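You operate a simulated robot arm through the tools that you are given. There is no shell and no other tool.

Carry out the task below with a simulated two-armed robot. There is one attempt and no reset: what you move stays moved.

Task
Pick up the bolts carton with one hand, pass it to the other hand and put it on the shelf of the grey edged table. Turn the yellow dial of the grease box to 4. Put the clear cup with the orange band on the top of the steel table with the heat block away on the middle shelf of the service wall. Open the top drawer of the tall steel cabinet, take the small carton from the top of the steel table with the heat block and leave it in the inside of the top drawer of the tall steel cabinet, then shut the drawer. Put the folded blue cloth on the top of the box table away on the top of the small table. Open the drawer of the small case, take the green bearing block on the top of the box table and put it away on the top of the small drawer case, then shut the drawer. Do these in any order. Set down upright: bolts carton, clear cup with the orange band, small carton, green bearing block.

The check looks at the end state, three seconds after you hand in, the way a careful person would. Anything else that was tipped, shoved, dropped, spilled or broken makes it a failure. Flat cloth is picked up by pressing the open fingertips on it (5 to 10 N) and closing them slowly along it; thin cloth reads only 2 to 8 mm in the jaws.

Robot
Two 7-joint arms with fingered hands on one trunk, on a base that moves. Base frame: it is fixed to the floor where the robot stands at the start and does not move with it; the origin is under the middle of the robot, x ahead of it, y to its left, z up. Readings come in mm, rad, newtons and seconds.
The left shoulder is at the start at [30, 136, 1230], the right one opposite. Each reaches about 1253 mm from its shoulder. Places, roughly: clear cup with the orange band (7x7x9 cm) [0, 1400, 800]; drawer of the small case [0, 1000, 800]; folded blue cloth (11x7x3 cm) [600, 2300, 900]; green bearing block (9x3x5 cm) [500, 2500, 900]; inside of the top drawer of the tall steel cabinet [400, 3900, 600]; middle shelf of the service wall (36x21 cm) [-8220, -4720, 840]; shelf of the grey edged table [400, -1400, 300]; small carton [250, 1750, 750]; top drawer of the tall steel cabinet [300, 3900, 700]; top of the small drawer case (14x20 cm) [40, 920, 880]; top of the small table [-6700, -4900, 800]; yellow dial of the grease box [100, 800, 900]. Payload 5 kg a hand.
Tool frame (each hand has its own): the origin (TCP) lies between the finger pads and is the grasp point; the fingertips stand 42 mm ahead of it; z points along the fingers, y is the line along which they close. The gripper opens to 208 mm; its body begins 119 mm behind the TCP. The gripper is a hand of 4 fingers: y runs from the thumb to the fingers, the wrist lies at [0, 0, -332] in the tool frame.
Orientation is told as [roll, pitch, yaw] about the base's x, y, z axes, in that order, counted from this pose: with the fingers straight down and closing along the base's y, the tool's x points along the base's -x, its y along +y and its z along -z.

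Tools
- The arms move only by the tool step_arm. It takes "left_deltas", "right_deltas" or both (then of equal length, played together; a hand with none holds still); each is a list of rows, each a list of 2 entries, a list of its own where there are three numbers: the shift along the base's x, y, z in cm, then the turn, a rotation vector about the base's x, y, z in rad. In form: [[[tx, ty, tz], [ax, ay, az]], ...]. A call has 1 to 20 rows; each row shifts and turns the commanded pose from where the row before left it. Rows are played at 5 a second. More than 50 mm and 0.15 rad between two rows, and nothing of the call is played. A pose out of reach is approached as far as the arm can. The call stops where the force on the tool passes 40 N (or 10 N more than at its start, if that is more) or the arm is blocked; 0.2 s more then pass. In this call time passes only in rows, and 0.2 s behind the last. The reply holds the time, the measured pose of the TCP, the force on the tool along the base axes, the opening and the grip force, in the units named above and with some noise, with the torque about the TCP (base axes, N m) and any sound that the robot's microphone picked up.
- Cameras (640 x 400 px; columns grow to the right, rows downward): "scene" is now at [46.8, 18, 1944.3]; the picture's right is [0.07, -1.00, 0.00], its down [-0.83, -0.06, -0.56] and it looks along [0.56, 0.04, -0.83] (base axes); focal length 214 px, centre (320, 200). "left" rides on the left gripper at [-101, 0, -145] in its tool frame; the picture's right is [0.00, -1.00, 0.00], its down [0.82, 0.00, -0.57] and it looks along [0.57, 0.00, 0.82] (tool axes); focal length 261 px, centre (320, 200). "right" rides on the right gripper at [101, 0, -145] in its tool frame; the picture's right is [-0.01, 1.00, 0.00], its down [-0.82, 0.00, -0.57] and it looks along [-0.57, 0.00, 0.82] (tool axes); focal length 261 px, centre (320, 200). There is no depth. A picture from a camera that has moved, and an enlarged one, comes with that camera's place and axes in the base frame and with its lens. The place of the scene camera against the robot may be out by one fixed shift of up to 25 mm in any direction.
- snapshot(camera): a new picture of that camera. The clock stands still meanwhile.
- slide_trunk(by): moves the trunk up (or, below 0, down) by that many mm; the arms and the scene camera ride with it, the base frame stays. It gives what a move gives, with no picture.
- base_move(legs): drives the robot by 1 to 6 legs, each [ahead, left, turn to the left] in mm, mm and rad, along the robot's own axes; the way and the turn of a leg run together, so that a leg with both is an arc; at most 1500 mm and 3.142 rad a leg. The arms and the cameras ride along, it lands a little off, and it stops where it bumps. It gives what a move gives.
- set_fingers(finger1, finger2, finger3, thumb_bend, hand): sets how far each is bent, from 0 (flat) to 100 (curled in); at 30 the hand is open as for a grip, at 70 the pads meet at the TCP. One left out holds its place. A second passes; each finger stops where it meets its share of the squeeze, and holds until it gets a number again. It is the only way to open and close the hand. It gives what a move gives, with no picture; readings hold the bend of each and the force on the fingers (four entries, about 0 where the hand has none), thumb and palm.
- pan_tilt(pan, tilt): turns the head with the scene camera to pan (to the left, within 2.496 rad either way) and tilt (down, from -0.506 to 1.204), counted from straight ahead of the robot. It gives what a move gives.
- inspect(camera, box): a new picture of the part [left, top, right, bottom] of that camera's present view, enlarged. The clock stands still meanwhile.
- sign_off(): hands the job in; it is judged then, once.

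Nothing tells you exact positions but the pictures and the camera data. Unless the task says otherwise, let go and move clear before handing in.

The tools are called after "Request:" as a command line: name --argument value ..., lists and objects as JSON in quotes. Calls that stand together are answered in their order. step_arm: Moves the arms, as the interface text tells. Its arguments: {"type":"object","properties":{"left_deltas":{"type":"array"},"right_deltas":{"type":"array"}},"required":[]} The other tools are called the same way: slide_trunk (by) moves the trunk up or down; set_fingers (finger1, finger2, finger3, thumb_bend, hand) moves the fingers one by one; base_move (legs) drives the base; pan_tilt (pan, tilt) turns the head that bears the scene camera; snapshot (camera) takes a picture; inspect (camera, box) takes an enlarged picture of a part of a camera's view; sign_off () hands the job in.

At the start:

```text
t: 0.0
left_position: [474.8, 583.0, 1581.4]
left_tool_rot: [0.001, 0.0, 0.001]
left_force: [-0.2, -0.1, -0.6]
left_torque: [0.02, -0.01, 0.0]
left_width: 208.0
left_grasp_force: 0.0
left_shape: jaw
left_bend: [30.0, 30.0, 30.0, 30.0]
left_finger forces: [0.0, 0.0, 0.0, 0.0, 0.0, 0.0]
right_position: [550.6, 31.9, 1521.1]
right_tool_rot: [0.001, 0.0, -0.001]
right_force: [0.0, -0.6, -0.4]
right_torque: [0.05, -0.02, -0.01]
right_width: 207.9
right_grasp_force: 0.0
right_shape: jaw
right_bend: [30.0, 30.0, 30.0, 30.0]
right_finger forces: [0.1, 0.0, 0.0, 0.1, 0.1, 0.1]
trunk travel left (down, up): [-250.0, 240.0]
robot x, y, heading: [-0.4, 0.2, -0.002]
head pan, tilt (commanded): [0.07, 0.977]
```

scene: 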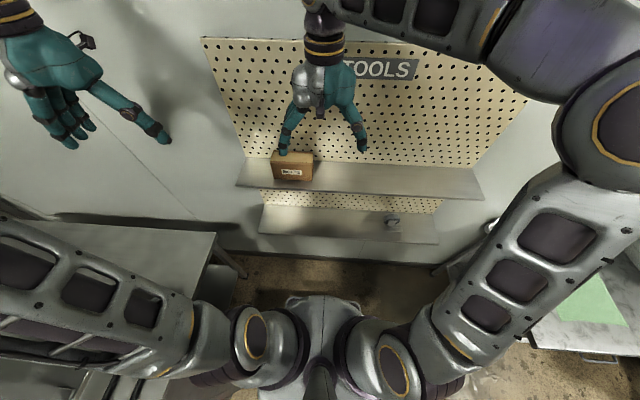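
right: 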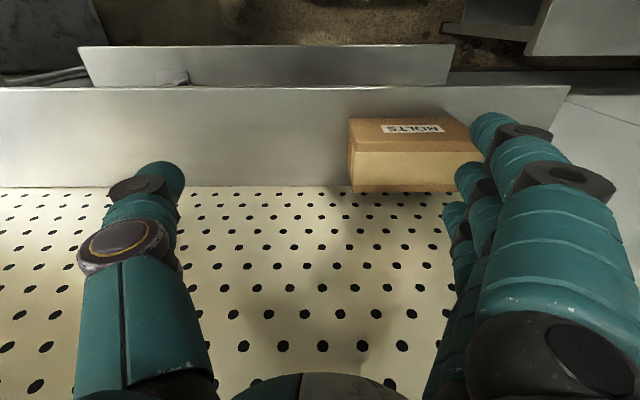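
left: 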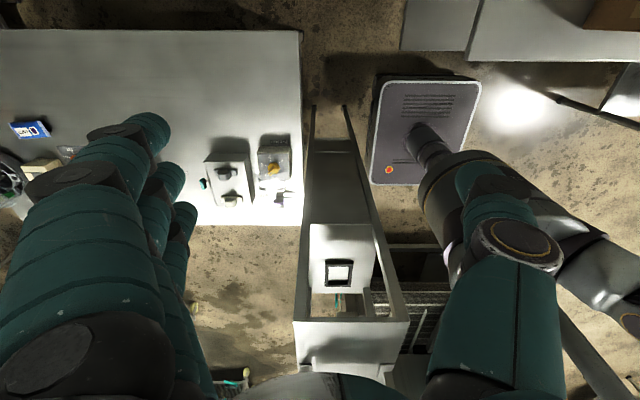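

I see a pegboard wall in front with a shelf bearing the BOLTS carton near the right hand, and to the left tables with boxes and dials. I'll look around with the head camera before moving anything.

Request:
pan_tilt --pan 1.2 --tilt 0.7

Request:
snapshot --camera "scene"

Request:
pan_tilt --pan 2.2 --tilt 0.7

Request:
snapshot --camera "scene"

Request:
pan_tilt --pan -1.2 --tilt 0.7

Request:
snapshot --camera "scene"

Request:
pan_tilt --pan -2.2 --tilt 0.7

Request:
snapshot --camera "scene"

Request:
pan_tilt --pan 0.0 --tilt 0.6

Request:
snapshot --camera "scene"

```text
t: 1.4
left_position: [474.9, 583.1, 1582.0]
left_tool_rot: [0.001, -0.001, -0.001]
left_force: [0.3, -0.1, 0.7]
left_torque: [0.0, 0.0, 0.0]
left_width: 207.9
left_grasp_force: 0.0
left_shape: jaw
left_bend: [30.0, 30.0, 30.0, 30.0]
left_finger forces: [0.1, 0.0, 0.0, 0.0, 0.0, 0.0]
right_position: [551.0, 32.2, 1520.8]
right_tool_rot: [0.001, 0.001, 0.0]
right_force: [0.2, -0.4, 0.7]
right_torque: [0.0, -0.01, -0.04]
right_width: 207.8
right_grasp_force: 0.0
right_shape: jaw
right_bend: [30.0, 30.0, 30.0, 30.0]
right_finger forces: [0.1, 0.0, 0.0, 0.0, 0.1, 0.0]
trunk travel left (down, up): [-250.0, 240.0]
robot x, y, heading: [-2.8, 3.4, -0.003]
head pan, tilt (commanded): [1.201, 0.7]
```

```text
taken
camera scene: at [6.8, 92.2, 1966.0], right [0.93, -0.36, 0.0], down [-0.23, -0.6, -0.76], along [0.28, 0.71, -0.64], focal length 214 px, centre (320, 200)
```

scene: 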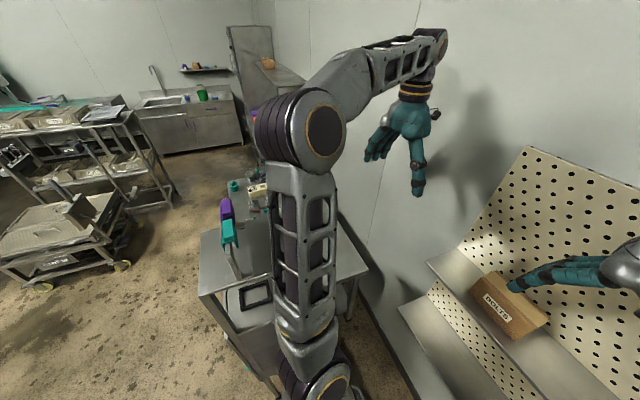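

```text
t: 2.6
left_position: [476.1, 582.5, 1581.2]
left_tool_rot: [-0.002, 0.002, 0.0]
left_force: [-0.6, 0.1, 0.1]
left_torque: [-0.01, -0.02, 0.02]
left_width: 207.4
left_grasp_force: 0.0
left_shape: jaw
left_bend: [30.0, 30.0, 30.0, 30.0]
left_finger forces: [0.1, 0.1, 0.0, 0.0, 0.0, 0.1]
right_position: [549.5, 32.5, 1520.5]
right_tool_rot: [0.003, -0.001, 0.0]
right_force: [-1.2, -0.3, -1.1]
right_torque: [0.0, 0.0, 0.02]
right_width: 207.6
right_grasp_force: 0.1
right_shape: jaw
right_bend: [30.0, 30.0, 30.0, 30.0]
right_finger forces: [0.0, 0.0, 0.0, 0.0, 0.0, 0.0]
trunk travel left (down, up): [-250.0, 240.0]
robot x, y, heading: [2.1, -0.6, 0.0]
head pan, tilt (commanded): [2.201, 0.7]
```

```text
taken
camera scene: at [-74.0, 81.7, 1966.1], right [0.81, 0.59, 0.0], down [0.38, -0.52, -0.76], along [-0.45, 0.62, -0.64], focal length 214 px, centre (320, 200)
```

scene: 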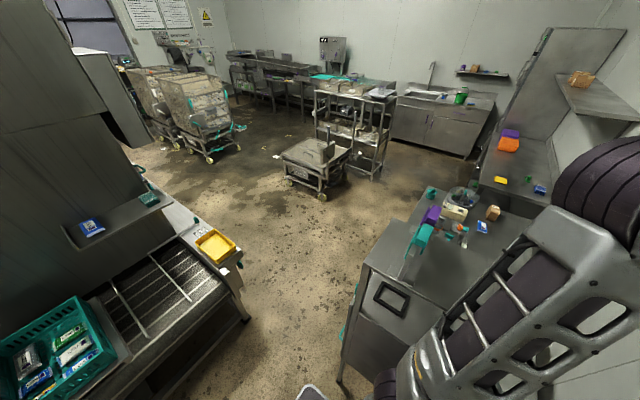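

```text
t: 5.5
left_position: [475.9, 583.2, 1581.0]
left_tool_rot: [0.0, 0.0, 0.0]
left_force: [0.2, 0.0, -0.7]
left_torque: [0.0, -0.01, 0.0]
left_width: 207.8
left_grasp_force: 0.0
left_shape: jaw
left_bend: [30.0, 30.0, 30.0, 30.0]
left_finger forces: [0.0, 0.0, 0.1, 0.0, 0.0, 0.1]
right_position: [552.4, 31.8, 1518.8]
right_tool_rot: [0.0, -0.001, 0.001]
right_force: [-1.2, 0.0, -0.4]
right_torque: [0.01, 0.0, 0.01]
right_width: 207.8
right_grasp_force: 0.0
right_shape: jaw
right_bend: [30.0, 30.0, 30.0, 30.0]
right_finger forces: [0.0, 0.1, 0.0, 0.0, 0.0, 0.0]
trunk travel left (down, up): [-250.0, 240.0]
robot x, y, heading: [-0.8, 0.8, -0.005]
head pan, tilt (commanded): [-1.201, 0.7]
```

```text
taken
camera scene: at [6.7, -66.2, 1966.1], right [-0.93, -0.36, 0.0], down [-0.23, 0.6, -0.76], along [0.28, -0.71, -0.64], focal length 214 px, centre (320, 200)
```

scene: 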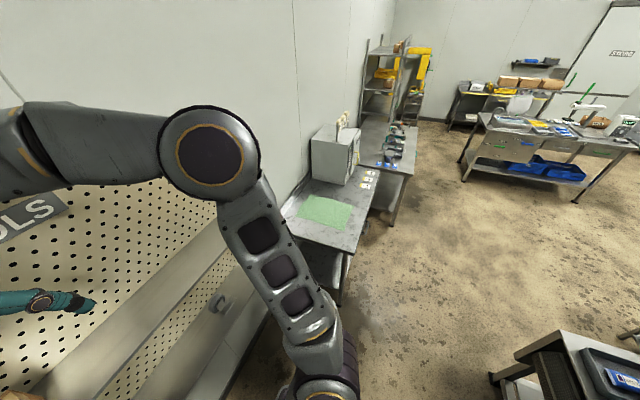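

```text
t: 6.8
left_position: [475.1, 583.0, 1581.8]
left_tool_rot: [0.0, -0.001, 0.002]
left_force: [0.2, -1.1, 0.0]
left_torque: [0.02, 0.0, 0.02]
left_width: 207.7
left_grasp_force: 0.2
left_shape: jaw
left_bend: [30.0, 30.0, 30.0, 30.0]
left_finger forces: [0.1, 0.0, 0.0, 0.0, 0.0, 0.0]
right_position: [550.4, 31.7, 1521.1]
right_tool_rot: [0.0, 0.0, 0.001]
right_force: [0.4, 0.8, 0.1]
right_torque: [0.0, -0.02, 0.01]
right_width: 207.7
right_grasp_force: 0.0
right_shape: jaw
right_bend: [30.0, 30.0, 30.0, 30.0]
right_finger forces: [0.0, 0.0, 0.1, 0.0, 0.0, 0.0]
trunk travel left (down, up): [-250.0, 240.0]
robot x, y, heading: [1.0, -1.8, 0.001]
head pan, tilt (commanded): [-2.201, 0.7]
```

```text
taken
camera scene: at [-74.0, -55.7, 1966.1], right [-0.81, 0.59, 0.0], down [0.38, 0.52, -0.77], along [-0.45, -0.62, -0.64], focal length 214 px, centre (320, 200)
```

scene: 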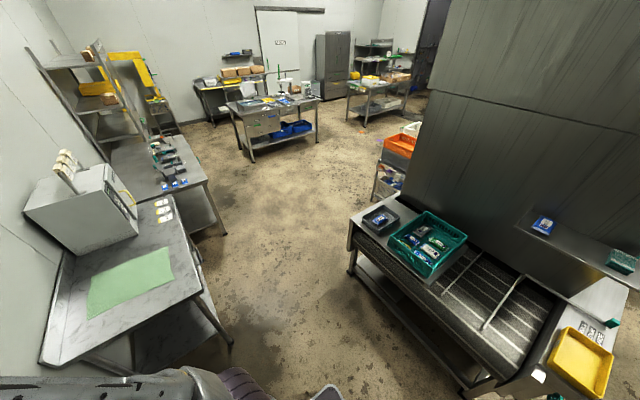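

```text
t: 8.8
left_position: [475.2, 582.3, 1580.9]
left_tool_rot: [0.002, 0.001, -0.001]
left_force: [0.4, -0.3, -0.6]
left_torque: [-0.01, -0.02, -0.01]
left_width: 207.9
left_grasp_force: 0.1
left_shape: jaw
left_bend: [30.0, 30.0, 30.0, 30.0]
left_finger forces: [0.0, 0.0, 0.0, 0.1, 0.0, 0.1]
right_position: [550.2, 31.6, 1519.2]
right_tool_rot: [0.0, 0.0, 0.001]
right_force: [-0.7, 0.8, 0.3]
right_torque: [0.01, 0.03, 0.01]
right_width: 208.0
right_grasp_force: 0.2
right_shape: jaw
right_bend: [30.0, 30.0, 30.0, 30.0]
right_finger forces: [0.0, 0.0, 0.1, 0.0, 0.0, 0.1]
trunk travel left (down, up): [-250.0, 240.0]
robot x, y, heading: [2.4, -3.8, -0.0]
head pan, tilt (commanded): [0.0, 0.6]
```

```text
taken
camera scene: at [64.3, 12.9, 1974.7], right [0.0, -1.0, 0.0], down [-0.57, 0.0, -0.82], along [0.82, 0.0, -0.57], focal length 214 px, centre (320, 200)
```

scene: 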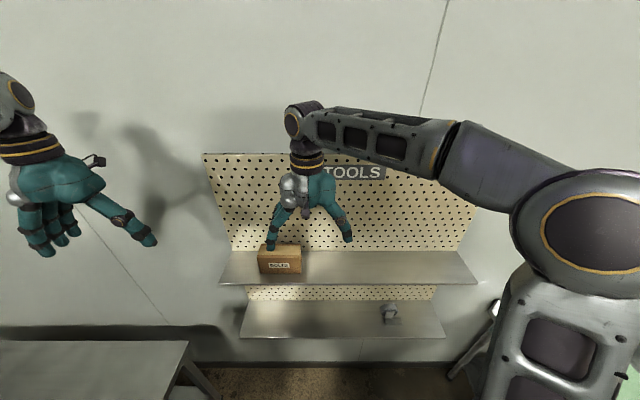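

The carton sits on the upper shelf ahead at about [600, 165, 1310]; tables with the other objects are on the left. I'll look closely at the carton first.

Request:
inspect --camera "scene" --box '[200, 200, 360, 300]'

Request:
inspect --camera "right" --box '[320, 80, 560, 230]'

```text
4.00 times, centred on (280, 250) of scene
camera zoom: at [64.3, 12.9, 1974.7], right [0.0, -1.0, 0.0], down [-0.57, 0.0, -0.82], along [0.82, 0.0, -0.57], focal length 858 px, centre (480, 0)
```

zoom: 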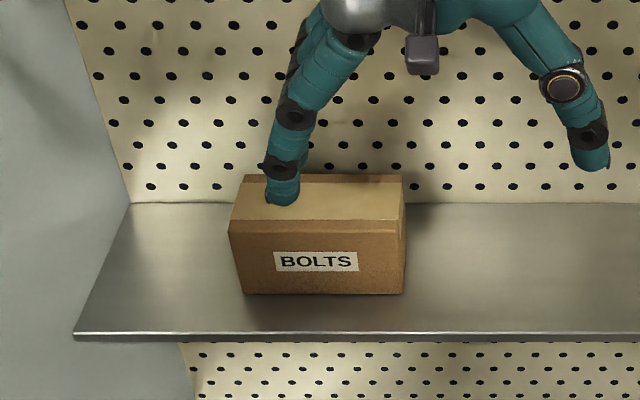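

```text
2.67 times, centred on (440, 155) of right
camera zoom: at [450.7, 32.7, 1665.3], right [0.01, 1.0, 0.0], down [0.82, 0.0, 0.57], along [0.57, 0.0, -0.82], focal length 695 px, centre (0, 320)
```

zoom: 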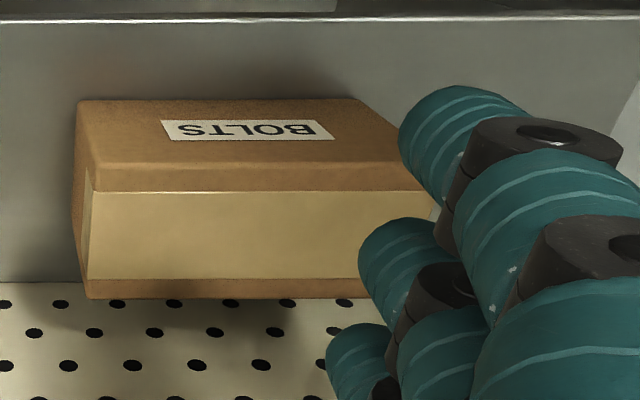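

The carton is about 150 wide (y), 55 deep and 105 high, standing on the wall shelf with its front at x≈567. I plan to take it from above with the right hand (closing along y), so I shift that hand over the carton and look again.

Request:
step_arm --right_deltas '[[[1, 4, 0], [0, 0, 0]], [[1, 4, 0], [0, 0, 0]], [[0, 3.7, 0], [0, 0, 0]]]'

Request:
snapshot --camera "right"

Request:
pan_tilt --pan 0.1 --tilt 0.7

Request:
snapshot --camera "scene"

```text
t: 9.6
left_position: [474.7, 584.8, 1581.3]
left_tool_rot: [-0.003, 0.001, -0.001]
left_force: [0.4, -0.1, 0.1]
left_torque: [-0.17, -0.03, 0.02]
left_width: 208.0
left_grasp_force: 0.1
left_shape: jaw
left_bend: [30.0, 30.0, 30.0, 30.0]
left_finger forces: [0.0, 0.0, 0.0, 0.0, 0.0, 0.1]
right_position: [570.6, 151.2, 1521.3]
right_tool_rot: [-0.002, -0.002, -0.002]
right_force: [-0.7, 0.0, 1.0]
right_torque: [-0.08, 0.0, 0.03]
right_width: 208.1
right_grasp_force: 0.1
right_shape: jaw
right_bend: [30.0, 30.0, 30.0, 30.0]
right_finger forces: [0.0, 0.0, 0.1, 0.0, 0.1, 0.0]
trunk travel left (down, up): [-250.0, 240.0]
robot x, y, heading: [-0.8, -0.6, 0.005]
head pan, tilt (commanded): [0.0, 0.6]
```

```text
taken
camera right: at [470.5, 151.9, 1665.9], right [0.01, 1.0, 0.0], down [0.82, 0.0, 0.57], along [0.57, 0.0, -0.82], focal length 261 px, centre (320, 200)
```

right: 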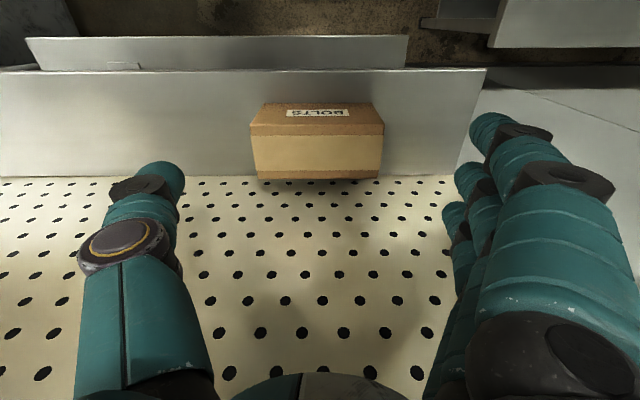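

```text
t: 10.3
left_position: [474.9, 583.1, 1580.7]
left_tool_rot: [0.0, -0.001, 0.002]
left_force: [-1.1, -0.6, 0.0]
left_torque: [0.03, 0.03, -0.02]
left_width: 207.7
left_grasp_force: 0.0
left_shape: jaw
left_bend: [30.0, 30.0, 30.0, 30.0]
left_finger forces: [0.0, 0.0, 0.1, 0.0, 0.0, 0.0]
right_position: [572.3, 149.4, 1521.2]
right_tool_rot: [0.0, 0.001, 0.001]
right_force: [0.3, -1.2, 0.1]
right_torque: [0.04, 0.06, -0.01]
right_width: 208.0
right_grasp_force: 0.1
right_shape: jaw
right_bend: [30.0, 30.0, 30.0, 30.0]
right_finger forces: [0.0, 0.0, 0.1, 0.0, 0.0, 0.0]
trunk travel left (down, up): [-250.0, 240.0]
robot x, y, heading: [-1.9, -1.1, 0.004]
head pan, tilt (commanded): [0.099, 0.7]
```

```text
taken
camera scene: at [60.6, 21.3, 1966.1], right [0.1, -1.0, 0.0], down [-0.64, -0.06, -0.77], along [0.76, 0.08, -0.64], focal length 214 px, centre (320, 200)
```

scene: 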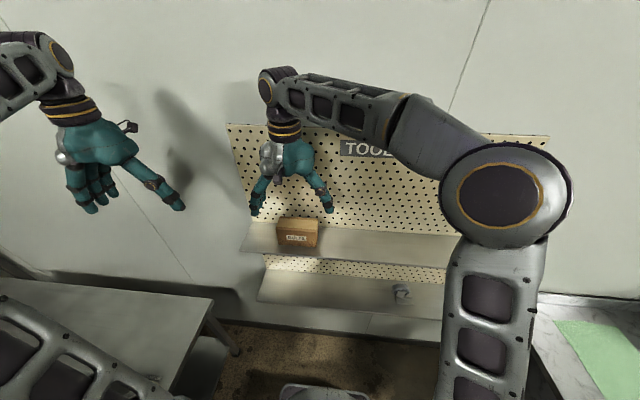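

The carton is now fully visible between the fingers; I'll zoom for exact corners.

Request:
inspect --camera "right" --box '[224, 80, 416, 200]'

Request:
inspect --camera "scene" --box '[240, 180, 368, 260]'

```text
3.33 times, centred on (320, 140) of right
camera zoom: at [471.0, 149.9, 1665.6], right [0.0, 1.0, 0.0], down [0.82, 0.0, 0.57], along [0.57, 0.0, -0.82], focal length 869 px, centre (320, 400)
```

zoom: 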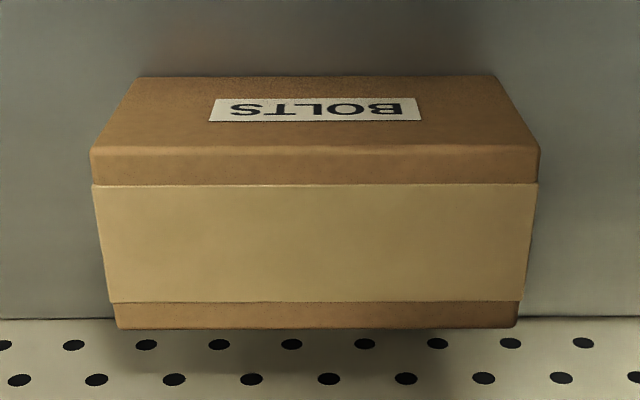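

```text
5.00 times, centred on (304, 220) of scene
camera zoom: at [60.6, 21.3, 1966.1], right [0.1, -1.0, 0.0], down [-0.64, -0.06, -0.77], along [0.76, 0.08, -0.64], focal length 1072 px, centre (400, 100)
```

zoom: 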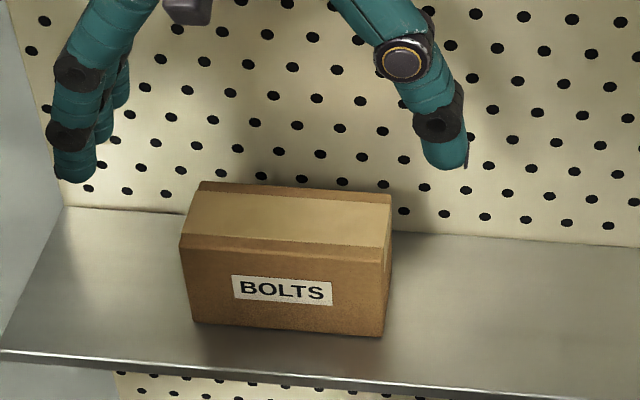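

The carton measures about 66×150×93 mm, centred at [600, 148, 1337]. I centre the right hand over it and lower with the fingers open, one on each end.

Request:
step_arm --right_deltas '[[[2.6, 0, 0], [0, 0, 0]], [[0, 0, -4], [0, 0, 0]], [[0, 0, -4], [0, 0, 0]], [[0, 0, -4], [0, 0, 0]], [[0, 0, -3], [0, 0, 0]]]'

Request:
snapshot --camera "right"

Request:
inspect --camera "scene" --box '[240, 130, 400, 230]'

```text
t: 11.5
left_position: [475.5, 583.2, 1581.3]
left_tool_rot: [-0.001, 0.0, 0.002]
left_force: [-0.4, 0.1, -0.5]
left_torque: [-0.01, -0.02, 0.0]
left_width: 208.0
left_grasp_force: 0.0
left_shape: jaw
left_bend: [30.0, 30.0, 30.0, 30.0]
left_finger forces: [0.0, 0.1, 0.0, 0.0, 0.0, 0.0]
right_position: [596.7, 149.0, 1368.3]
right_tool_rot: [0.002, -0.002, 0.001]
right_force: [-0.3, 0.4, 0.5]
right_torque: [-0.01, -0.02, -0.01]
right_width: 208.1
right_grasp_force: 0.1
right_shape: jaw
right_bend: [30.0, 30.0, 30.0, 30.0]
right_finger forces: [0.0, 0.0, 0.0, 0.0, 0.0, 0.0]
trunk travel left (down, up): [-250.0, 240.0]
robot x, y, heading: [-1.0, -3.9, 0.0]
head pan, tilt (commanded): [0.099, 0.7]
```

```text
taken
camera right: at [497.1, 149.0, 1514.6], right [0.01, 1.0, 0.0], down [0.82, -0.01, 0.57], along [0.57, 0.0, -0.82], focal length 261 px, centre (320, 200)
```

right: 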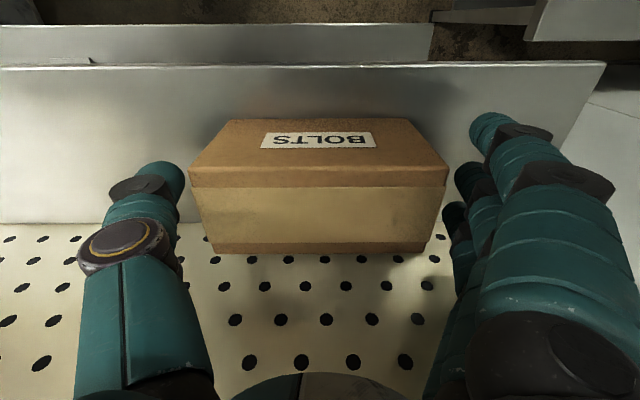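

```text
4.00 times, centred on (320, 180) of scene
camera zoom: at [60.4, 21.3, 1966.1], right [0.1, -1.0, 0.0], down [-0.64, -0.06, -0.76], along [0.76, 0.08, -0.64], focal length 858 px, centre (320, 280)
```

zoom: 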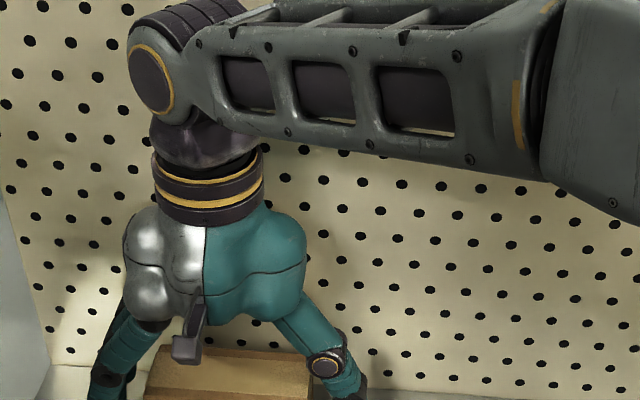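

Hand is well centred. Lower a bit more and close.

Request:
step_arm --right_deltas '[[[0, 0, -1.5], [0, 0, 0]], [[0, 0, -1], [0, 0, 0]]]'

Request:
set_fingers --hand "right" --finger1 50 --finger2 50 --finger3 50 --thumb_bend 50

Request:
snapshot --camera "right"

```text
t: 12.1
left_position: [475.1, 582.8, 1581.1]
left_tool_rot: [0.0, 0.0, -0.001]
left_force: [-0.3, 0.8, -0.1]
left_torque: [-0.01, -0.02, 0.0]
left_width: 207.8
left_grasp_force: 0.0
left_shape: jaw
left_bend: [30.0, 30.0, 30.0, 30.0]
left_finger forces: [0.1, 0.0, 0.0, 0.0, 0.0, 0.1]
right_position: [596.8, 148.5, 1344.2]
right_tool_rot: [-0.001, 0.0, 0.0]
right_force: [0.4, -0.8, -1.0]
right_torque: [0.03, -0.02, 0.01]
right_width: 208.0
right_grasp_force: 0.0
right_shape: jaw
right_bend: [30.0, 30.0, 30.0, 30.0]
right_finger forces: [0.1, 0.1, 0.0, 0.0, 0.0, 0.0]
trunk travel left (down, up): [-250.0, 240.0]
robot x, y, heading: [2.2, 1.4, -0.0]
head pan, tilt (commanded): [0.099, 0.7]
```

```text
t: 13.1
left_position: [475.2, 583.4, 1581.7]
left_tool_rot: [0.0, 0.0, 0.0]
left_force: [0.2, -0.2, 0.0]
left_torque: [0.0, -0.03, -0.02]
left_width: 207.7
left_grasp_force: 0.0
left_shape: jaw
left_bend: [30.0, 30.0, 30.0, 30.0]
left_finger forces: [0.1, 0.1, 0.1, 0.0, 0.0, 0.0]
right_position: [598.4, 150.2, 1345.8]
right_tool_rot: [-0.001, 0.001, 0.0]
right_force: [-1.2, 2.3, 3.0]
right_torque: [0.69, 0.23, -0.04]
right_width: 162.4
right_grasp_force: 46.0
right_shape: fingers
right_bend: [41.0, 41.0, 41.0, 47.0]
right_finger forces: [16.0, 16.5, 16.1, 0.1, 43.4, 0.0]
trunk travel left (down, up): [-250.0, 240.0]
robot x, y, heading: [-0.1, -4.0, -0.001]
head pan, tilt (commanded): [0.099, 0.7]
```

```text
taken
camera right: at [497.0, 149.8, 1489.7], right [0.01, 1.0, 0.0], down [0.82, 0.0, 0.57], along [0.57, 0.0, -0.82], focal length 261 px, centre (320, 200)
```

right: 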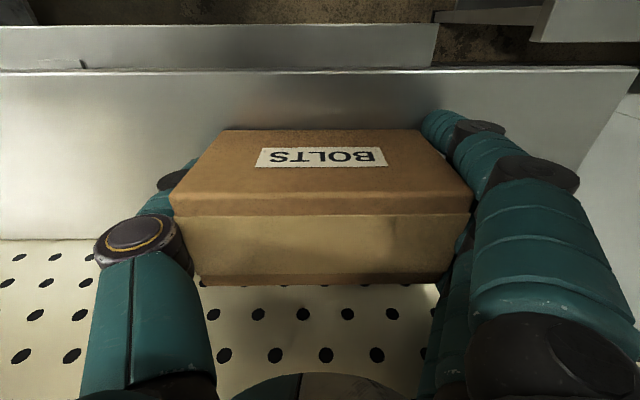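

The right hand has a firm 46 N grip on the carton. I lift it slowly.

Request:
step_arm --right_deltas '[[[0, 0, 1], [0, 0, 0]], [[0, 0, 1], [0, 0, 0]], [[0, 0, 2], [0, 0, 0]], [[0, 0, 2], [0, 0, 0]], [[0, 0, 2], [0, 0, 0]]]'

Request:
snapshot --camera "right"

Request:
snapshot --camera "scene"

```text
t: 14.3
left_position: [474.6, 583.7, 1581.4]
left_tool_rot: [0.0, 0.0, 0.0]
left_force: [-0.1, 0.5, -0.4]
left_torque: [0.0, -0.03, -0.03]
left_width: 208.0
left_grasp_force: 0.2
left_shape: jaw
left_bend: [30.0, 30.0, 30.0, 30.0]
left_finger forces: [0.0, 0.0, 0.1, 0.0, 0.1, 0.0]
right_position: [596.6, 148.5, 1425.8]
right_tool_rot: [0.0, -0.001, 0.001]
right_force: [0.8, -1.0, -3.6]
right_torque: [0.0, 0.01, 0.01]
right_width: 162.2
right_grasp_force: 43.5
right_shape: fingers
right_bend: [41.0, 41.0, 41.0, 47.0]
right_finger forces: [11.7, 15.7, 15.6, 0.0, 44.1, 0.1]
trunk travel left (down, up): [-250.0, 240.0]
robot x, y, heading: [-1.5, 0.4, -0.002]
head pan, tilt (commanded): [0.099, 0.7]
```

```text
taken
camera right: at [496.2, 149.4, 1570.8], right [0.0, 1.0, 0.0], down [0.82, 0.0, 0.57], along [0.57, 0.0, -0.82], focal length 261 px, centre (320, 200)
```

right: 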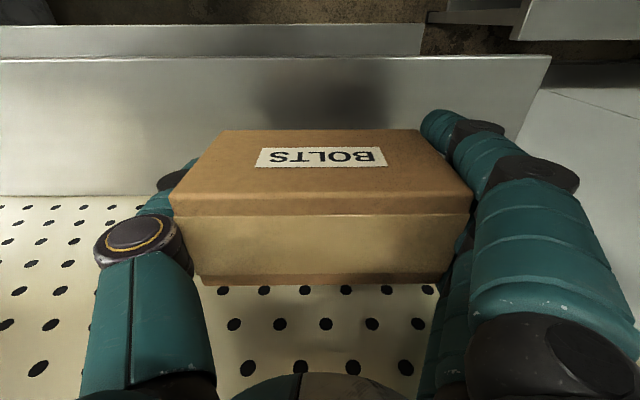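

```text
taken
camera scene: at [60.3, 21.5, 1966.1], right [0.1, -1.0, 0.0], down [-0.64, -0.06, -0.76], along [0.76, 0.08, -0.64], focal length 214 px, centre (320, 200)
```

scene: 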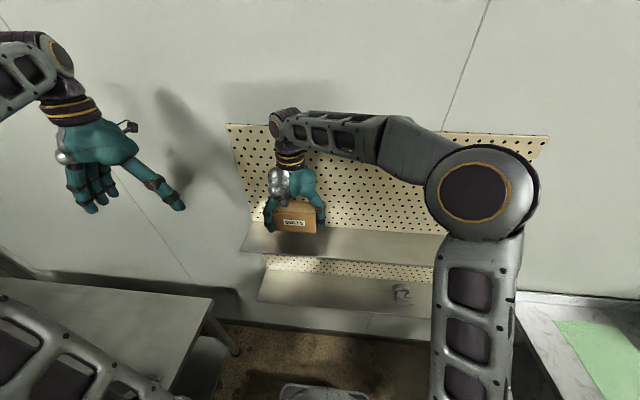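

The carton hangs freely (about 4 N) in the right hand. I back the base away from the wall and look right toward the grey-edged table.

Request:
base_move --legs '[[-300, 0, 0]]'

Request:
pan_tilt --pan -1.2 --tilt 0.6

Request:
snapshot --camera "scene"

Request:
pan_tilt --pan -2.4 --tilt 0.9

Request:
snapshot --camera "scene"

```text
t: 16.3
left_position: [177.2, 584.0, 1581.9]
left_tool_rot: [0.0, 0.0, -0.001]
left_force: [-0.4, -0.2, 0.5]
left_torque: [0.0, -0.07, -0.02]
left_width: 207.9
left_grasp_force: 0.0
left_shape: jaw
left_bend: [30.0, 30.0, 30.0, 30.0]
left_finger forces: [0.0, 0.0, 0.1, 0.0, 0.0, 0.0]
right_position: [298.5, 147.8, 1425.8]
right_tool_rot: [0.001, 0.002, 0.0]
right_force: [-0.2, 0.1, -3.5]
right_torque: [-0.02, -0.06, -0.02]
right_width: 162.2
right_grasp_force: 43.5
right_shape: fingers
right_bend: [41.0, 41.0, 41.0, 47.0]
right_finger forces: [11.7, 15.6, 15.6, 0.1, 44.1, 0.0]
trunk travel left (down, up): [-250.0, 240.0]
robot x, y, heading: [-298.2, 0.3, -0.002]
head pan, tilt (commanded): [0.099, 0.7]
```

```text
t: 17.8
left_position: [177.0, 582.2, 1581.6]
left_tool_rot: [0.0, 0.0, -0.001]
left_force: [-1.0, 0.0, -0.4]
left_torque: [-0.03, 0.02, 0.0]
left_width: 207.5
left_grasp_force: 0.1
left_shape: jaw
left_bend: [30.0, 30.0, 30.0, 30.0]
left_finger forces: [0.0, 0.0, 0.1, 0.0, 0.0, 0.1]
right_position: [299.3, 148.3, 1424.3]
right_tool_rot: [0.0, 0.001, 0.001]
right_force: [-0.4, -0.5, -4.0]
right_torque: [-0.02, 0.02, -0.02]
right_width: 162.2
right_grasp_force: 43.8
right_shape: fingers
right_bend: [41.0, 41.0, 41.0, 47.0]
right_finger forces: [11.7, 15.7, 15.5, 0.1, 44.1, 0.1]
trunk travel left (down, up): [-250.0, 240.0]
robot x, y, heading: [-299.9, 0.3, 0.003]
head pan, tilt (commanded): [-1.201, 0.6]
```

```text
taken
camera scene: at [-289.1, -69.1, 1974.7], right [-0.93, -0.36, 0.0], down [-0.21, 0.53, -0.83], along [0.3, -0.77, -0.56], focal length 214 px, centre (320, 200)
```

scene: 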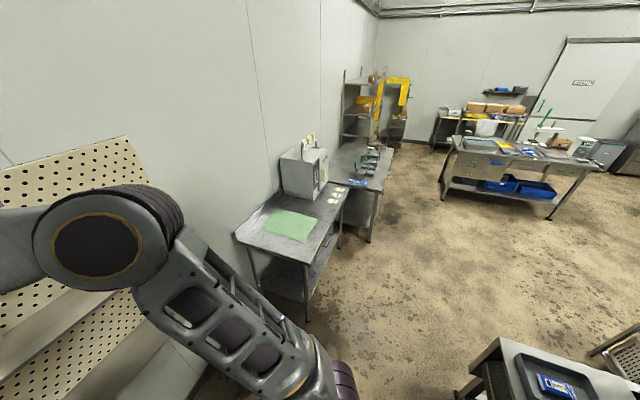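

```text
t: 19.2
left_position: [177.6, 583.5, 1582.8]
left_tool_rot: [-0.001, 0.0, 0.0]
left_force: [0.1, -0.3, -0.2]
left_torque: [0.01, -0.02, 0.01]
left_width: 207.7
left_grasp_force: 0.0
left_shape: jaw
left_bend: [30.0, 30.0, 30.0, 30.0]
left_finger forces: [0.0, 0.0, 0.1, 0.0, 0.1, 0.0]
right_position: [299.1, 148.9, 1425.3]
right_tool_rot: [-0.001, 0.001, 0.0]
right_force: [0.4, 0.3, -4.1]
right_torque: [-0.03, 0.02, -0.02]
right_width: 162.0
right_grasp_force: 43.7
right_shape: fingers
right_bend: [41.0, 41.0, 41.0, 47.0]
right_finger forces: [11.8, 15.7, 15.5, 0.1, 44.1, 0.0]
trunk travel left (down, up): [-250.0, 240.0]
robot x, y, heading: [-296.5, -0.3, 0.003]
head pan, tilt (commanded): [-2.4, 0.901]
```

```text
taken
camera scene: at [-377.1, -37.9, 1950.0], right [-0.68, 0.74, 0.0], down [0.58, 0.53, -0.62], along [-0.46, -0.42, -0.78], focal length 214 px, centre (320, 200)
```

scene: 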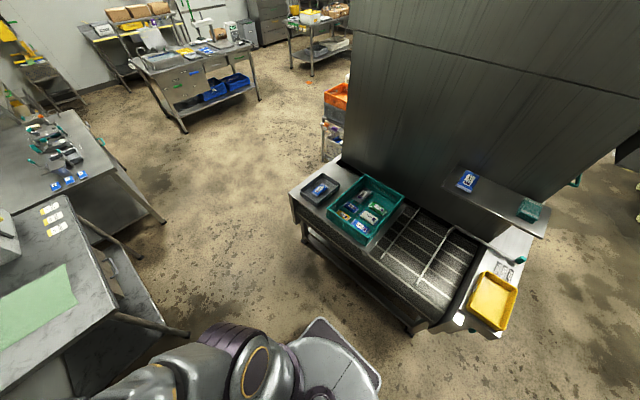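

The carton is held clear of the wall. Before travelling I bring the right hand to the middle-right and the left hand inward, so the arms stay compact while I drive to the grey-edged table on the right.

Request:
step_arm --right_deltas '[[[0, -4.5, 0], [0, 0, 0]], [[0, -4.5, 0], [0, 0, 0]], [[0, -4.5, 0], [0, 0, 0]], [[0, -4.5, 0], [0, 0, 0]], [[0, -4.5, 0], [0, 0, 0]], [[0, -4, 0], [0, 0, 0]]]' --left_deltas '[[[0, -4, 0], [0, 0, 0]], [[0, -4, 0], [0, 0, 0]], [[0, -4, 0], [0, 0, 0]], [[0, -4, 0], [0, 0, 0]], [[0, -4, 0], [0, 0, 0]], [[0, -3, 0], [0, 0, 0]]]'

Request:
base_move --legs '[[0, 0, -1.571]]'

Request:
pan_tilt --pan 0.0 --tilt 0.6

Request:
snapshot --camera "scene"

```text
t: 20.6
left_position: [177.8, 350.3, 1581.9]
left_tool_rot: [0.002, -0.001, 0.002]
left_force: [-0.8, -1.8, 0.1]
left_torque: [0.24, -0.04, -0.01]
left_width: 207.9
left_grasp_force: 0.1
left_shape: jaw
left_bend: [30.0, 30.0, 30.0, 30.0]
left_finger forces: [0.0, 0.1, 0.1, 0.0, 0.0, 0.0]
right_position: [297.9, -117.6, 1425.3]
right_tool_rot: [0.003, 0.0, 0.0]
right_force: [-0.6, -0.5, -4.1]
right_torque: [0.16, 0.0, -0.01]
right_width: 162.0
right_grasp_force: 42.8
right_shape: fingers
right_bend: [41.0, 41.0, 41.0, 47.0]
right_finger forces: [11.6, 15.5, 15.1, 0.1, 43.4, 0.1]
trunk travel left (down, up): [-250.0, 240.0]
robot x, y, heading: [-300.0, 1.9, 0.001]
head pan, tilt (commanded): [-2.4, 0.901]
```

```text
t: 24.8
left_position: [57.4, -473.9, 1581.4]
left_tool_rot: [-0.001, 0.0, -1.569]
left_force: [-0.8, 0.3, 0.5]
left_torque: [0.01, 0.0, 0.01]
left_width: 207.8
left_grasp_force: 0.1
left_shape: jaw
left_bend: [30.0, 30.0, 30.0, 30.0]
left_finger forces: [0.1, 0.1, 0.0, 0.0, 0.1, 0.0]
right_position: [-412.6, -597.1, 1425.1]
right_tool_rot: [0.001, 0.0, -1.572]
right_force: [0.7, -0.7, -3.4]
right_torque: [0.02, -0.03, 0.02]
right_width: 161.8
right_grasp_force: 41.3
right_shape: fingers
right_bend: [41.0, 41.0, 41.0, 47.0]
right_finger forces: [10.4, 15.2, 14.9, 0.1, 42.0, 0.1]
trunk travel left (down, up): [-250.0, 240.0]
robot x, y, heading: [-298.6, -2.4, -1.568]
head pan, tilt (commanded): [-2.4, 0.901]
```

```text
t: 27.0
left_position: [56.9, -475.3, 1581.4]
left_tool_rot: [0.001, -0.001, -1.57]
left_force: [0.6, -0.4, -0.1]
left_torque: [0.04, 0.02, 0.02]
left_width: 207.8
left_grasp_force: 0.1
left_shape: jaw
left_bend: [30.0, 30.0, 30.0, 30.0]
left_finger forces: [0.0, 0.0, 0.0, 0.1, 0.0, 0.1]
right_position: [-413.0, -595.8, 1425.3]
right_tool_rot: [0.001, -0.001, -1.57]
right_force: [0.1, 0.1, -3.7]
right_torque: [0.01, 0.01, 0.01]
right_width: 162.0
right_grasp_force: 41.2
right_shape: fingers
right_bend: [41.0, 41.0, 41.0, 47.0]
right_finger forces: [10.4, 15.1, 15.0, 0.0, 41.9, 0.0]
trunk travel left (down, up): [-250.0, 240.0]
robot x, y, heading: [-297.7, 1.5, -1.569]
head pan, tilt (commanded): [0.0, 0.6]
```

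```text
taken
camera scene: at [-292.2, -46.2, 1974.7], right [-1.0, 0.0, 0.0], down [0.0, 0.57, -0.82], along [0.0, -0.82, -0.57], focal length 214 px, centre (320, 200)
```

scene: 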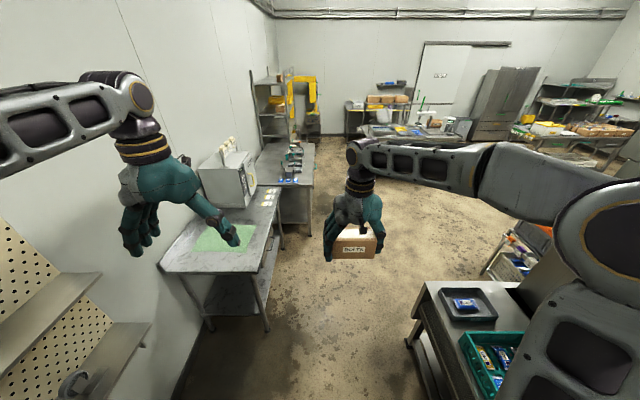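

Both arms are compact and the carton is secure. The table's front edge runs at x≈90 from y≈-880 to -1875. I drive along the aisle and turn to face it.

Request:
base_move --legs '[[900, -100, 0], [500, -350, 0], [0, 0, 1.571]]'

Request:
pan_tilt --pan 0.0 --tilt 0.7

Request:
snapshot --camera "scene"

```text
t: 38.6
left_position: [-273.4, -1035.9, 1582.5]
left_tool_rot: [-0.001, 0.0, 0.008]
left_force: [-0.7, 0.3, 0.6]
left_torque: [-0.01, 0.01, 0.0]
left_width: 207.7
left_grasp_force: 0.3
left_shape: jaw
left_bend: [30.0, 30.0, 30.0, 30.0]
left_finger forces: [0.0, 0.0, 0.0, 0.1, 0.0, 0.1]
right_position: [-149.9, -1504.8, 1424.5]
right_tool_rot: [-0.002, -0.001, 0.006]
right_force: [0.3, 0.2, -3.1]
right_torque: [-0.01, -0.01, 0.02]
right_width: 161.1
right_grasp_force: 39.5
right_shape: fingers
right_bend: [42.0, 41.0, 41.0, 47.0]
right_finger forces: [9.4, 14.8, 14.6, 0.0, 40.7, 0.0]
trunk travel left (down, up): [-250.0, 240.0]
robot x, y, heading: [-748.4, -1390.8, 0.013]
head pan, tilt (commanded): [0.0, 0.6]
```

```text
t: 39.3
left_position: [-274.4, -1035.2, 1581.8]
left_tool_rot: [-0.001, 0.001, 0.008]
left_force: [-0.3, -0.6, -0.5]
left_torque: [-0.01, -0.02, -0.03]
left_width: 207.6
left_grasp_force: 0.1
left_shape: jaw
left_bend: [30.0, 30.0, 30.0, 30.0]
left_finger forces: [0.0, 0.1, 0.0, 0.0, 0.1, 0.0]
right_position: [-150.9, -1505.2, 1425.5]
right_tool_rot: [0.0, 0.0, 0.007]
right_force: [0.0, -0.8, -3.2]
right_torque: [-0.01, 0.0, -0.01]
right_width: 161.4
right_grasp_force: 39.7
right_shape: fingers
right_bend: [42.0, 41.0, 41.0, 47.0]
right_finger forces: [9.4, 14.8, 14.6, 0.0, 40.7, 0.1]
trunk travel left (down, up): [-250.0, 240.0]
robot x, y, heading: [-749.0, -1395.4, 0.01]
head pan, tilt (commanded): [0.0, 0.7]
```

```text
taken
camera scene: at [-686.5, -1379.8, 1966.1], right [0.01, -1.0, 0.0], down [-0.64, 0.0, -0.77], along [0.76, 0.01, -0.64], focal length 214 px, centre (320, 200)
```

scene: 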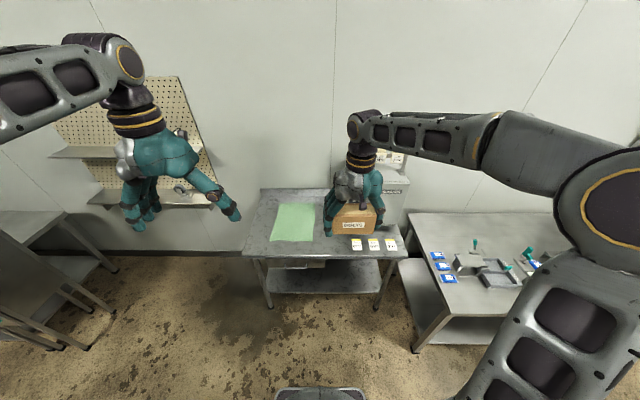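

I'm now facing the grey-edged table. I check the carton's grip and zoom in on the table's lower shelf.

Request:
inspect --camera "scene" --box '[224, 210, 416, 330]'

Request:
snapshot --camera "right"

```text
3.33 times, centred on (320, 270) of scene
camera zoom: at [-686.5, -1379.8, 1966.1], right [0.01, -1.0, 0.0], down [-0.64, 0.0, -0.77], along [0.76, 0.01, -0.64], focal length 715 px, centre (320, -33)
```

zoom: 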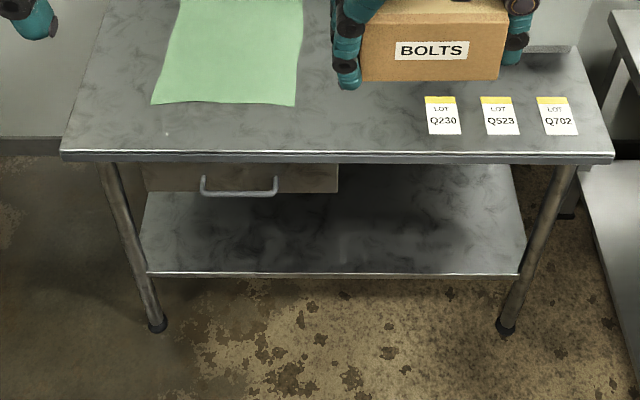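

```text
taken
camera right: at [-250.8, -1504.9, 1570.7], right [0.0, 1.0, 0.0], down [0.82, 0.0, 0.57], along [0.57, 0.0, -0.82], focal length 261 px, centre (320, 200)
```

right: 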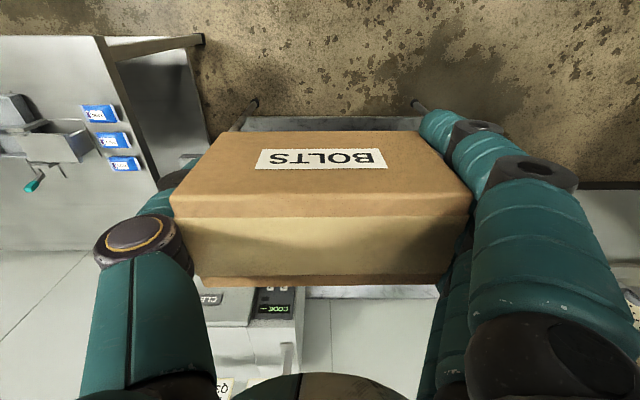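

The carton is steady and the shelf's right half is clear (front edge x≈145). I back off a little, then lower both hands in front of me: right hand yawed so its thumb end of the carton faces me, left hand turned to point forward.

Request:
base_move --legs '[[-150, 0, -0.01]]'

Request:
step_arm --right_deltas '[[[2.09, 1.42, -3.12], [0, 0, -0.1309]], [[2.09, 1.42, -3.12], [0, 0, -0.1309]], [[2.09, 1.42, -3.12], [0, 0, -0.1309]], [[2.09, 1.42, -3.12], [0, 0, -0.1309]], [[2.09, 1.42, -3.12], [0, 0, -0.1309]], [[2.09, 1.42, -3.12], [0, 0, -0.1309]], [[2.09, 1.42, -3.12], [0, 0, -0.1309]], [[2.09, 1.42, -3.12], [0, 0, -0.1309]], [[2.09, 1.42, -3.12], [0, 0, -0.1309]], [[2.09, 1.42, -3.12], [0, 0, -0.1309]], [[2.09, 1.42, -3.12], [0, 0, -0.1309]], [[2.09, 1.42, -3.12], [0, 0, -0.1309]]]' --left_deltas '[[[1.0, 0, -4.4], [0, -0.1309, 0]], [[1.0, 0, -4.4], [0, -0.1309, 0]], [[1.0, 0, -4.4], [0, -0.1309, 0]], [[1.0, 0, -4.4], [0, -0.1309, 0]], [[1.0, 0, -4.4], [0, -0.1309, 0]], [[1.0, 0, -4.4], [0, -0.1309, 0]], [[1.0, 0, -4.4], [0, -0.1309, 0]], [[1.0, 0, -4.4], [0, -0.1309, 0]], [[1.0, 0, -4.4], [0, -0.1309, 0]], [[1.0, 0, -4.4], [0, -0.1309, 0]], [[1.0, 0, -4.4], [0, -0.1309, 0]], [[1.0, 0, -4.4], [0, -0.1309, 0]]]'

Request:
snapshot --camera "scene"

Request:
snapshot --camera "left"

Request:
snapshot --camera "right"

```text
t: 40.7
left_position: [-419.9, -1041.4, 1580.8]
left_tool_rot: [0.001, -0.001, -0.002]
left_force: [-0.4, 0.9, 0.6]
left_torque: [-0.03, -0.04, 0.01]
left_width: 207.7
left_grasp_force: 0.0
left_shape: jaw
left_bend: [30.0, 30.0, 30.0, 30.0]
left_finger forces: [0.1, 0.1, 0.0, 0.0, 0.0, 0.0]
right_position: [-302.1, -1511.6, 1425.9]
right_tool_rot: [-0.001, 0.002, -0.002]
right_force: [0.7, -0.5, -4.0]
right_torque: [0.01, 0.01, 0.01]
right_width: 161.4
right_grasp_force: 40.0
right_shape: fingers
right_bend: [42.0, 41.0, 41.0, 47.0]
right_finger forces: [9.5, 14.8, 14.6, 0.1, 40.7, 0.0]
trunk travel left (down, up): [-250.0, 240.0]
robot x, y, heading: [-897.8, -1394.8, 0.002]
head pan, tilt (commanded): [0.0, 0.7]
```

```text
t: 43.5
left_position: [-234.5, -973.6, 1121.0]
left_tool_rot: [2.294, -1.471, -2.27]
left_force: [-1.1, -2.9, -0.1]
left_torque: [-0.02, 0.03, 0.25]
left_width: 208.0
left_grasp_force: 0.0
left_shape: jaw
left_bend: [30.0, 30.0, 30.0, 30.0]
left_finger forces: [0.1, 0.0, 0.0, 0.1, 0.0, 0.0]
left hand out of reach, approached as far as the arm can: row 7, 8
right_position: [-50.4, -1343.5, 1051.8]
right_tool_rot: [0.0, -0.001, -1.577]
right_force: [-0.3, -1.1, -3.2]
right_torque: [0.21, 0.0, -0.02]
right_width: 161.3
right_grasp_force: 39.3
right_shape: fingers
right_bend: [42.0, 41.0, 41.0, 47.0]
right_finger forces: [9.8, 14.7, 14.4, 0.0, 40.4, 0.1]
trunk travel left (down, up): [-250.0, 240.0]
robot x, y, heading: [-897.5, -1390.7, -0.003]
head pan, tilt (commanded): [0.0, 0.7]
stopped in row 12 (left hand): the arm was blocked; the commanded pose is now the measured one
```

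```text
taken
camera scene: at [-836.8, -1383.7, 1966.4], right [0.0, -1.0, 0.0], down [-0.64, 0.0, -0.77], along [0.77, 0.0, -0.64], focal length 214 px, centre (320, 200)
```

scene: 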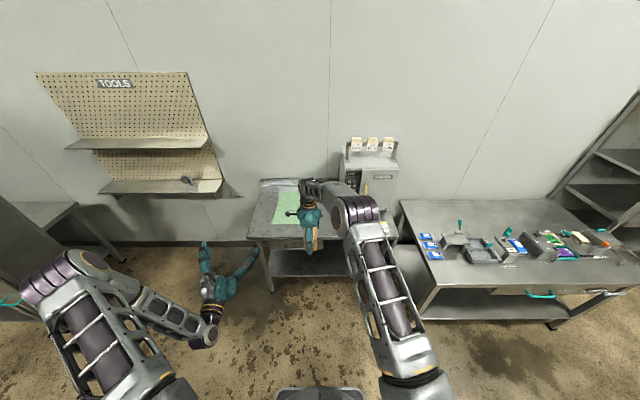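

```text
taken
camera left: at [-384.7, -983.3, 1212.7], right [0.02, -1.0, -0.07], down [-0.52, 0.05, -0.85], along [0.86, 0.06, -0.51], focal length 261 px, centre (320, 200)
```

left: 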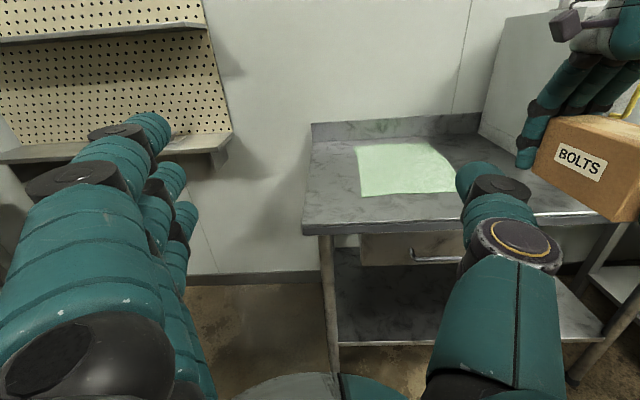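

```text
taken
camera right: at [-48.9, -1242.5, 1196.2], right [1.0, -0.01, 0.0], down [-0.01, -0.82, 0.57], along [-0.01, -0.57, -0.82], focal length 261 px, centre (320, 200)
```

right: 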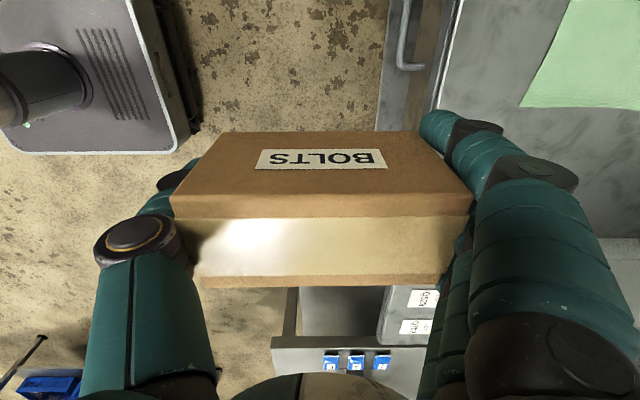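

The right hand holds the carton well with the thumb end toward me; the left hand is pointing forward but a bit to the left. I move the right hand slightly outward, then bring the left hand sideways to line up behind the carton.

Request:
step_arm --right_deltas '[[[3, 0, 0], [0, 0, 0]]]'

Request:
step_arm --left_deltas '[[[0, -4, -0.8], [-0.035, 0.033, -0.01]], [[0, -4, -0.8], [-0.035, 0.033, -0.01]], [[0, -4, -0.8], [0, 0, 0]], [[0, -4, -0.8], [0, 0, 0]], [[0, -4, -0.8], [0, 0, 0]], [[0, -4, -0.8], [0, 0, 0]], [[0, -4, -0.8], [0, 0, 0]], [[0, -4, -0.8], [0, 0, 0]]]'

Request:
snapshot --camera "scene"

Request:
snapshot --camera "left"

```text
t: 43.9
left_position: [-231.2, -971.6, 1115.1]
left_tool_rot: [2.273, -1.475, -2.252]
left_force: [1.6, -0.7, 0.4]
left_torque: [-0.02, -0.03, 0.01]
left_width: 207.6
left_grasp_force: 0.0
left_shape: jaw
left_bend: [30.0, 30.0, 30.0, 30.0]
left_finger forces: [0.0, 0.0, 0.1, 0.1, 0.0, 0.0]
right_position: [-17.0, -1340.3, 1046.9]
right_tool_rot: [-0.001, 0.0, -1.576]
right_force: [0.6, 1.1, -5.1]
right_torque: [0.03, 0.16, -0.04]
right_width: 161.3
right_grasp_force: 40.0
right_shape: fingers
right_bend: [42.0, 41.0, 41.0, 47.0]
right_finger forces: [9.9, 14.7, 14.6, 0.0, 40.7, 0.1]
trunk travel left (down, up): [-250.0, 240.0]
robot x, y, heading: [-896.9, -1390.1, -0.007]
head pan, tilt (commanded): [0.0, 0.7]
```

```text
t: 45.7
left_position: [-233.8, -1292.4, 1052.6]
left_tool_rot: [0.858, -1.568, -0.856]
left_force: [0.1, 0.0, -0.2]
left_torque: [-0.02, 0.03, 0.07]
left_width: 208.1
left_grasp_force: 0.1
left_shape: jaw
left_bend: [30.0, 30.0, 30.0, 30.0]
left_finger forces: [0.1, 0.0, 0.0, 0.1, 0.0, 0.1]
right_position: [-20.0, -1339.9, 1048.8]
right_tool_rot: [0.0, 0.0, -1.576]
right_force: [0.2, -0.6, -4.0]
right_torque: [0.13, 0.07, -0.02]
right_width: 161.4
right_grasp_force: 39.6
right_shape: fingers
right_bend: [42.0, 41.0, 41.0, 47.0]
right_finger forces: [10.0, 14.8, 14.5, 0.1, 40.7, 0.0]
trunk travel left (down, up): [-250.0, 240.0]
robot x, y, heading: [-895.0, -1392.3, -0.005]
head pan, tilt (commanded): [0.0, 0.7]
```

```text
taken
camera scene: at [-834.8, -1381.8, 1966.0], right [0.0, -1.0, 0.0], down [-0.64, 0.0, -0.76], along [0.76, 0.0, -0.64], focal length 214 px, centre (320, 200)
```

scene: 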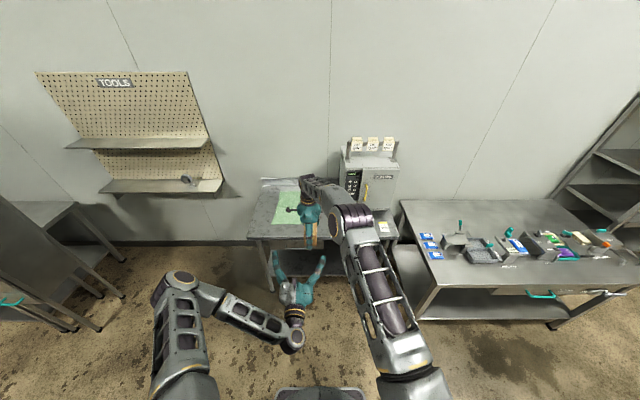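

```text
taken
camera left: at [-377.8, -1292.9, 1155.5], right [0.0, -1.0, 0.0], down [-0.57, 0.0, -0.82], along [0.82, 0.0, -0.57], focal length 261 px, centre (320, 200)
```

left: 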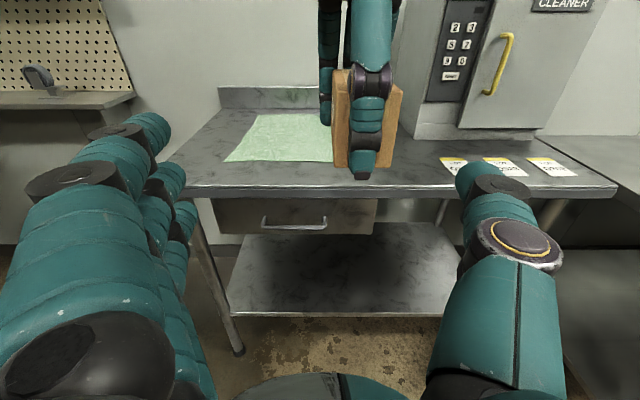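

The left hand is well aligned, about 5 cm left of the carton's axis. I zoom to get the exact end-face position.

Request:
inspect --camera "left" --box '[288, 0, 448, 200]'

```text
2.00 times, centred on (368, 100) of left
camera zoom: at [-377.8, -1292.9, 1155.5], right [0.0, -1.0, 0.0], down [-0.57, 0.0, -0.82], along [0.82, 0.0, -0.57], focal length 521 px, centre (224, 400)
```

zoom: 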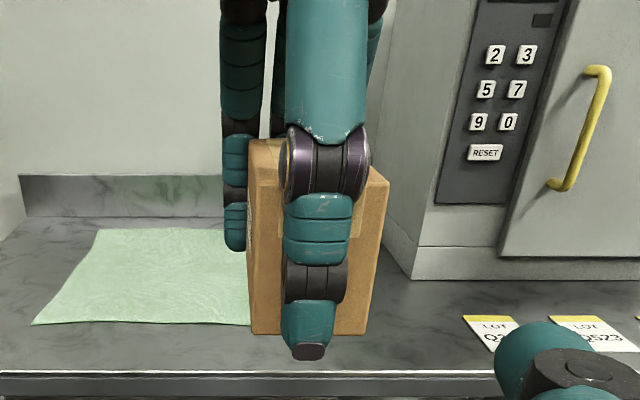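

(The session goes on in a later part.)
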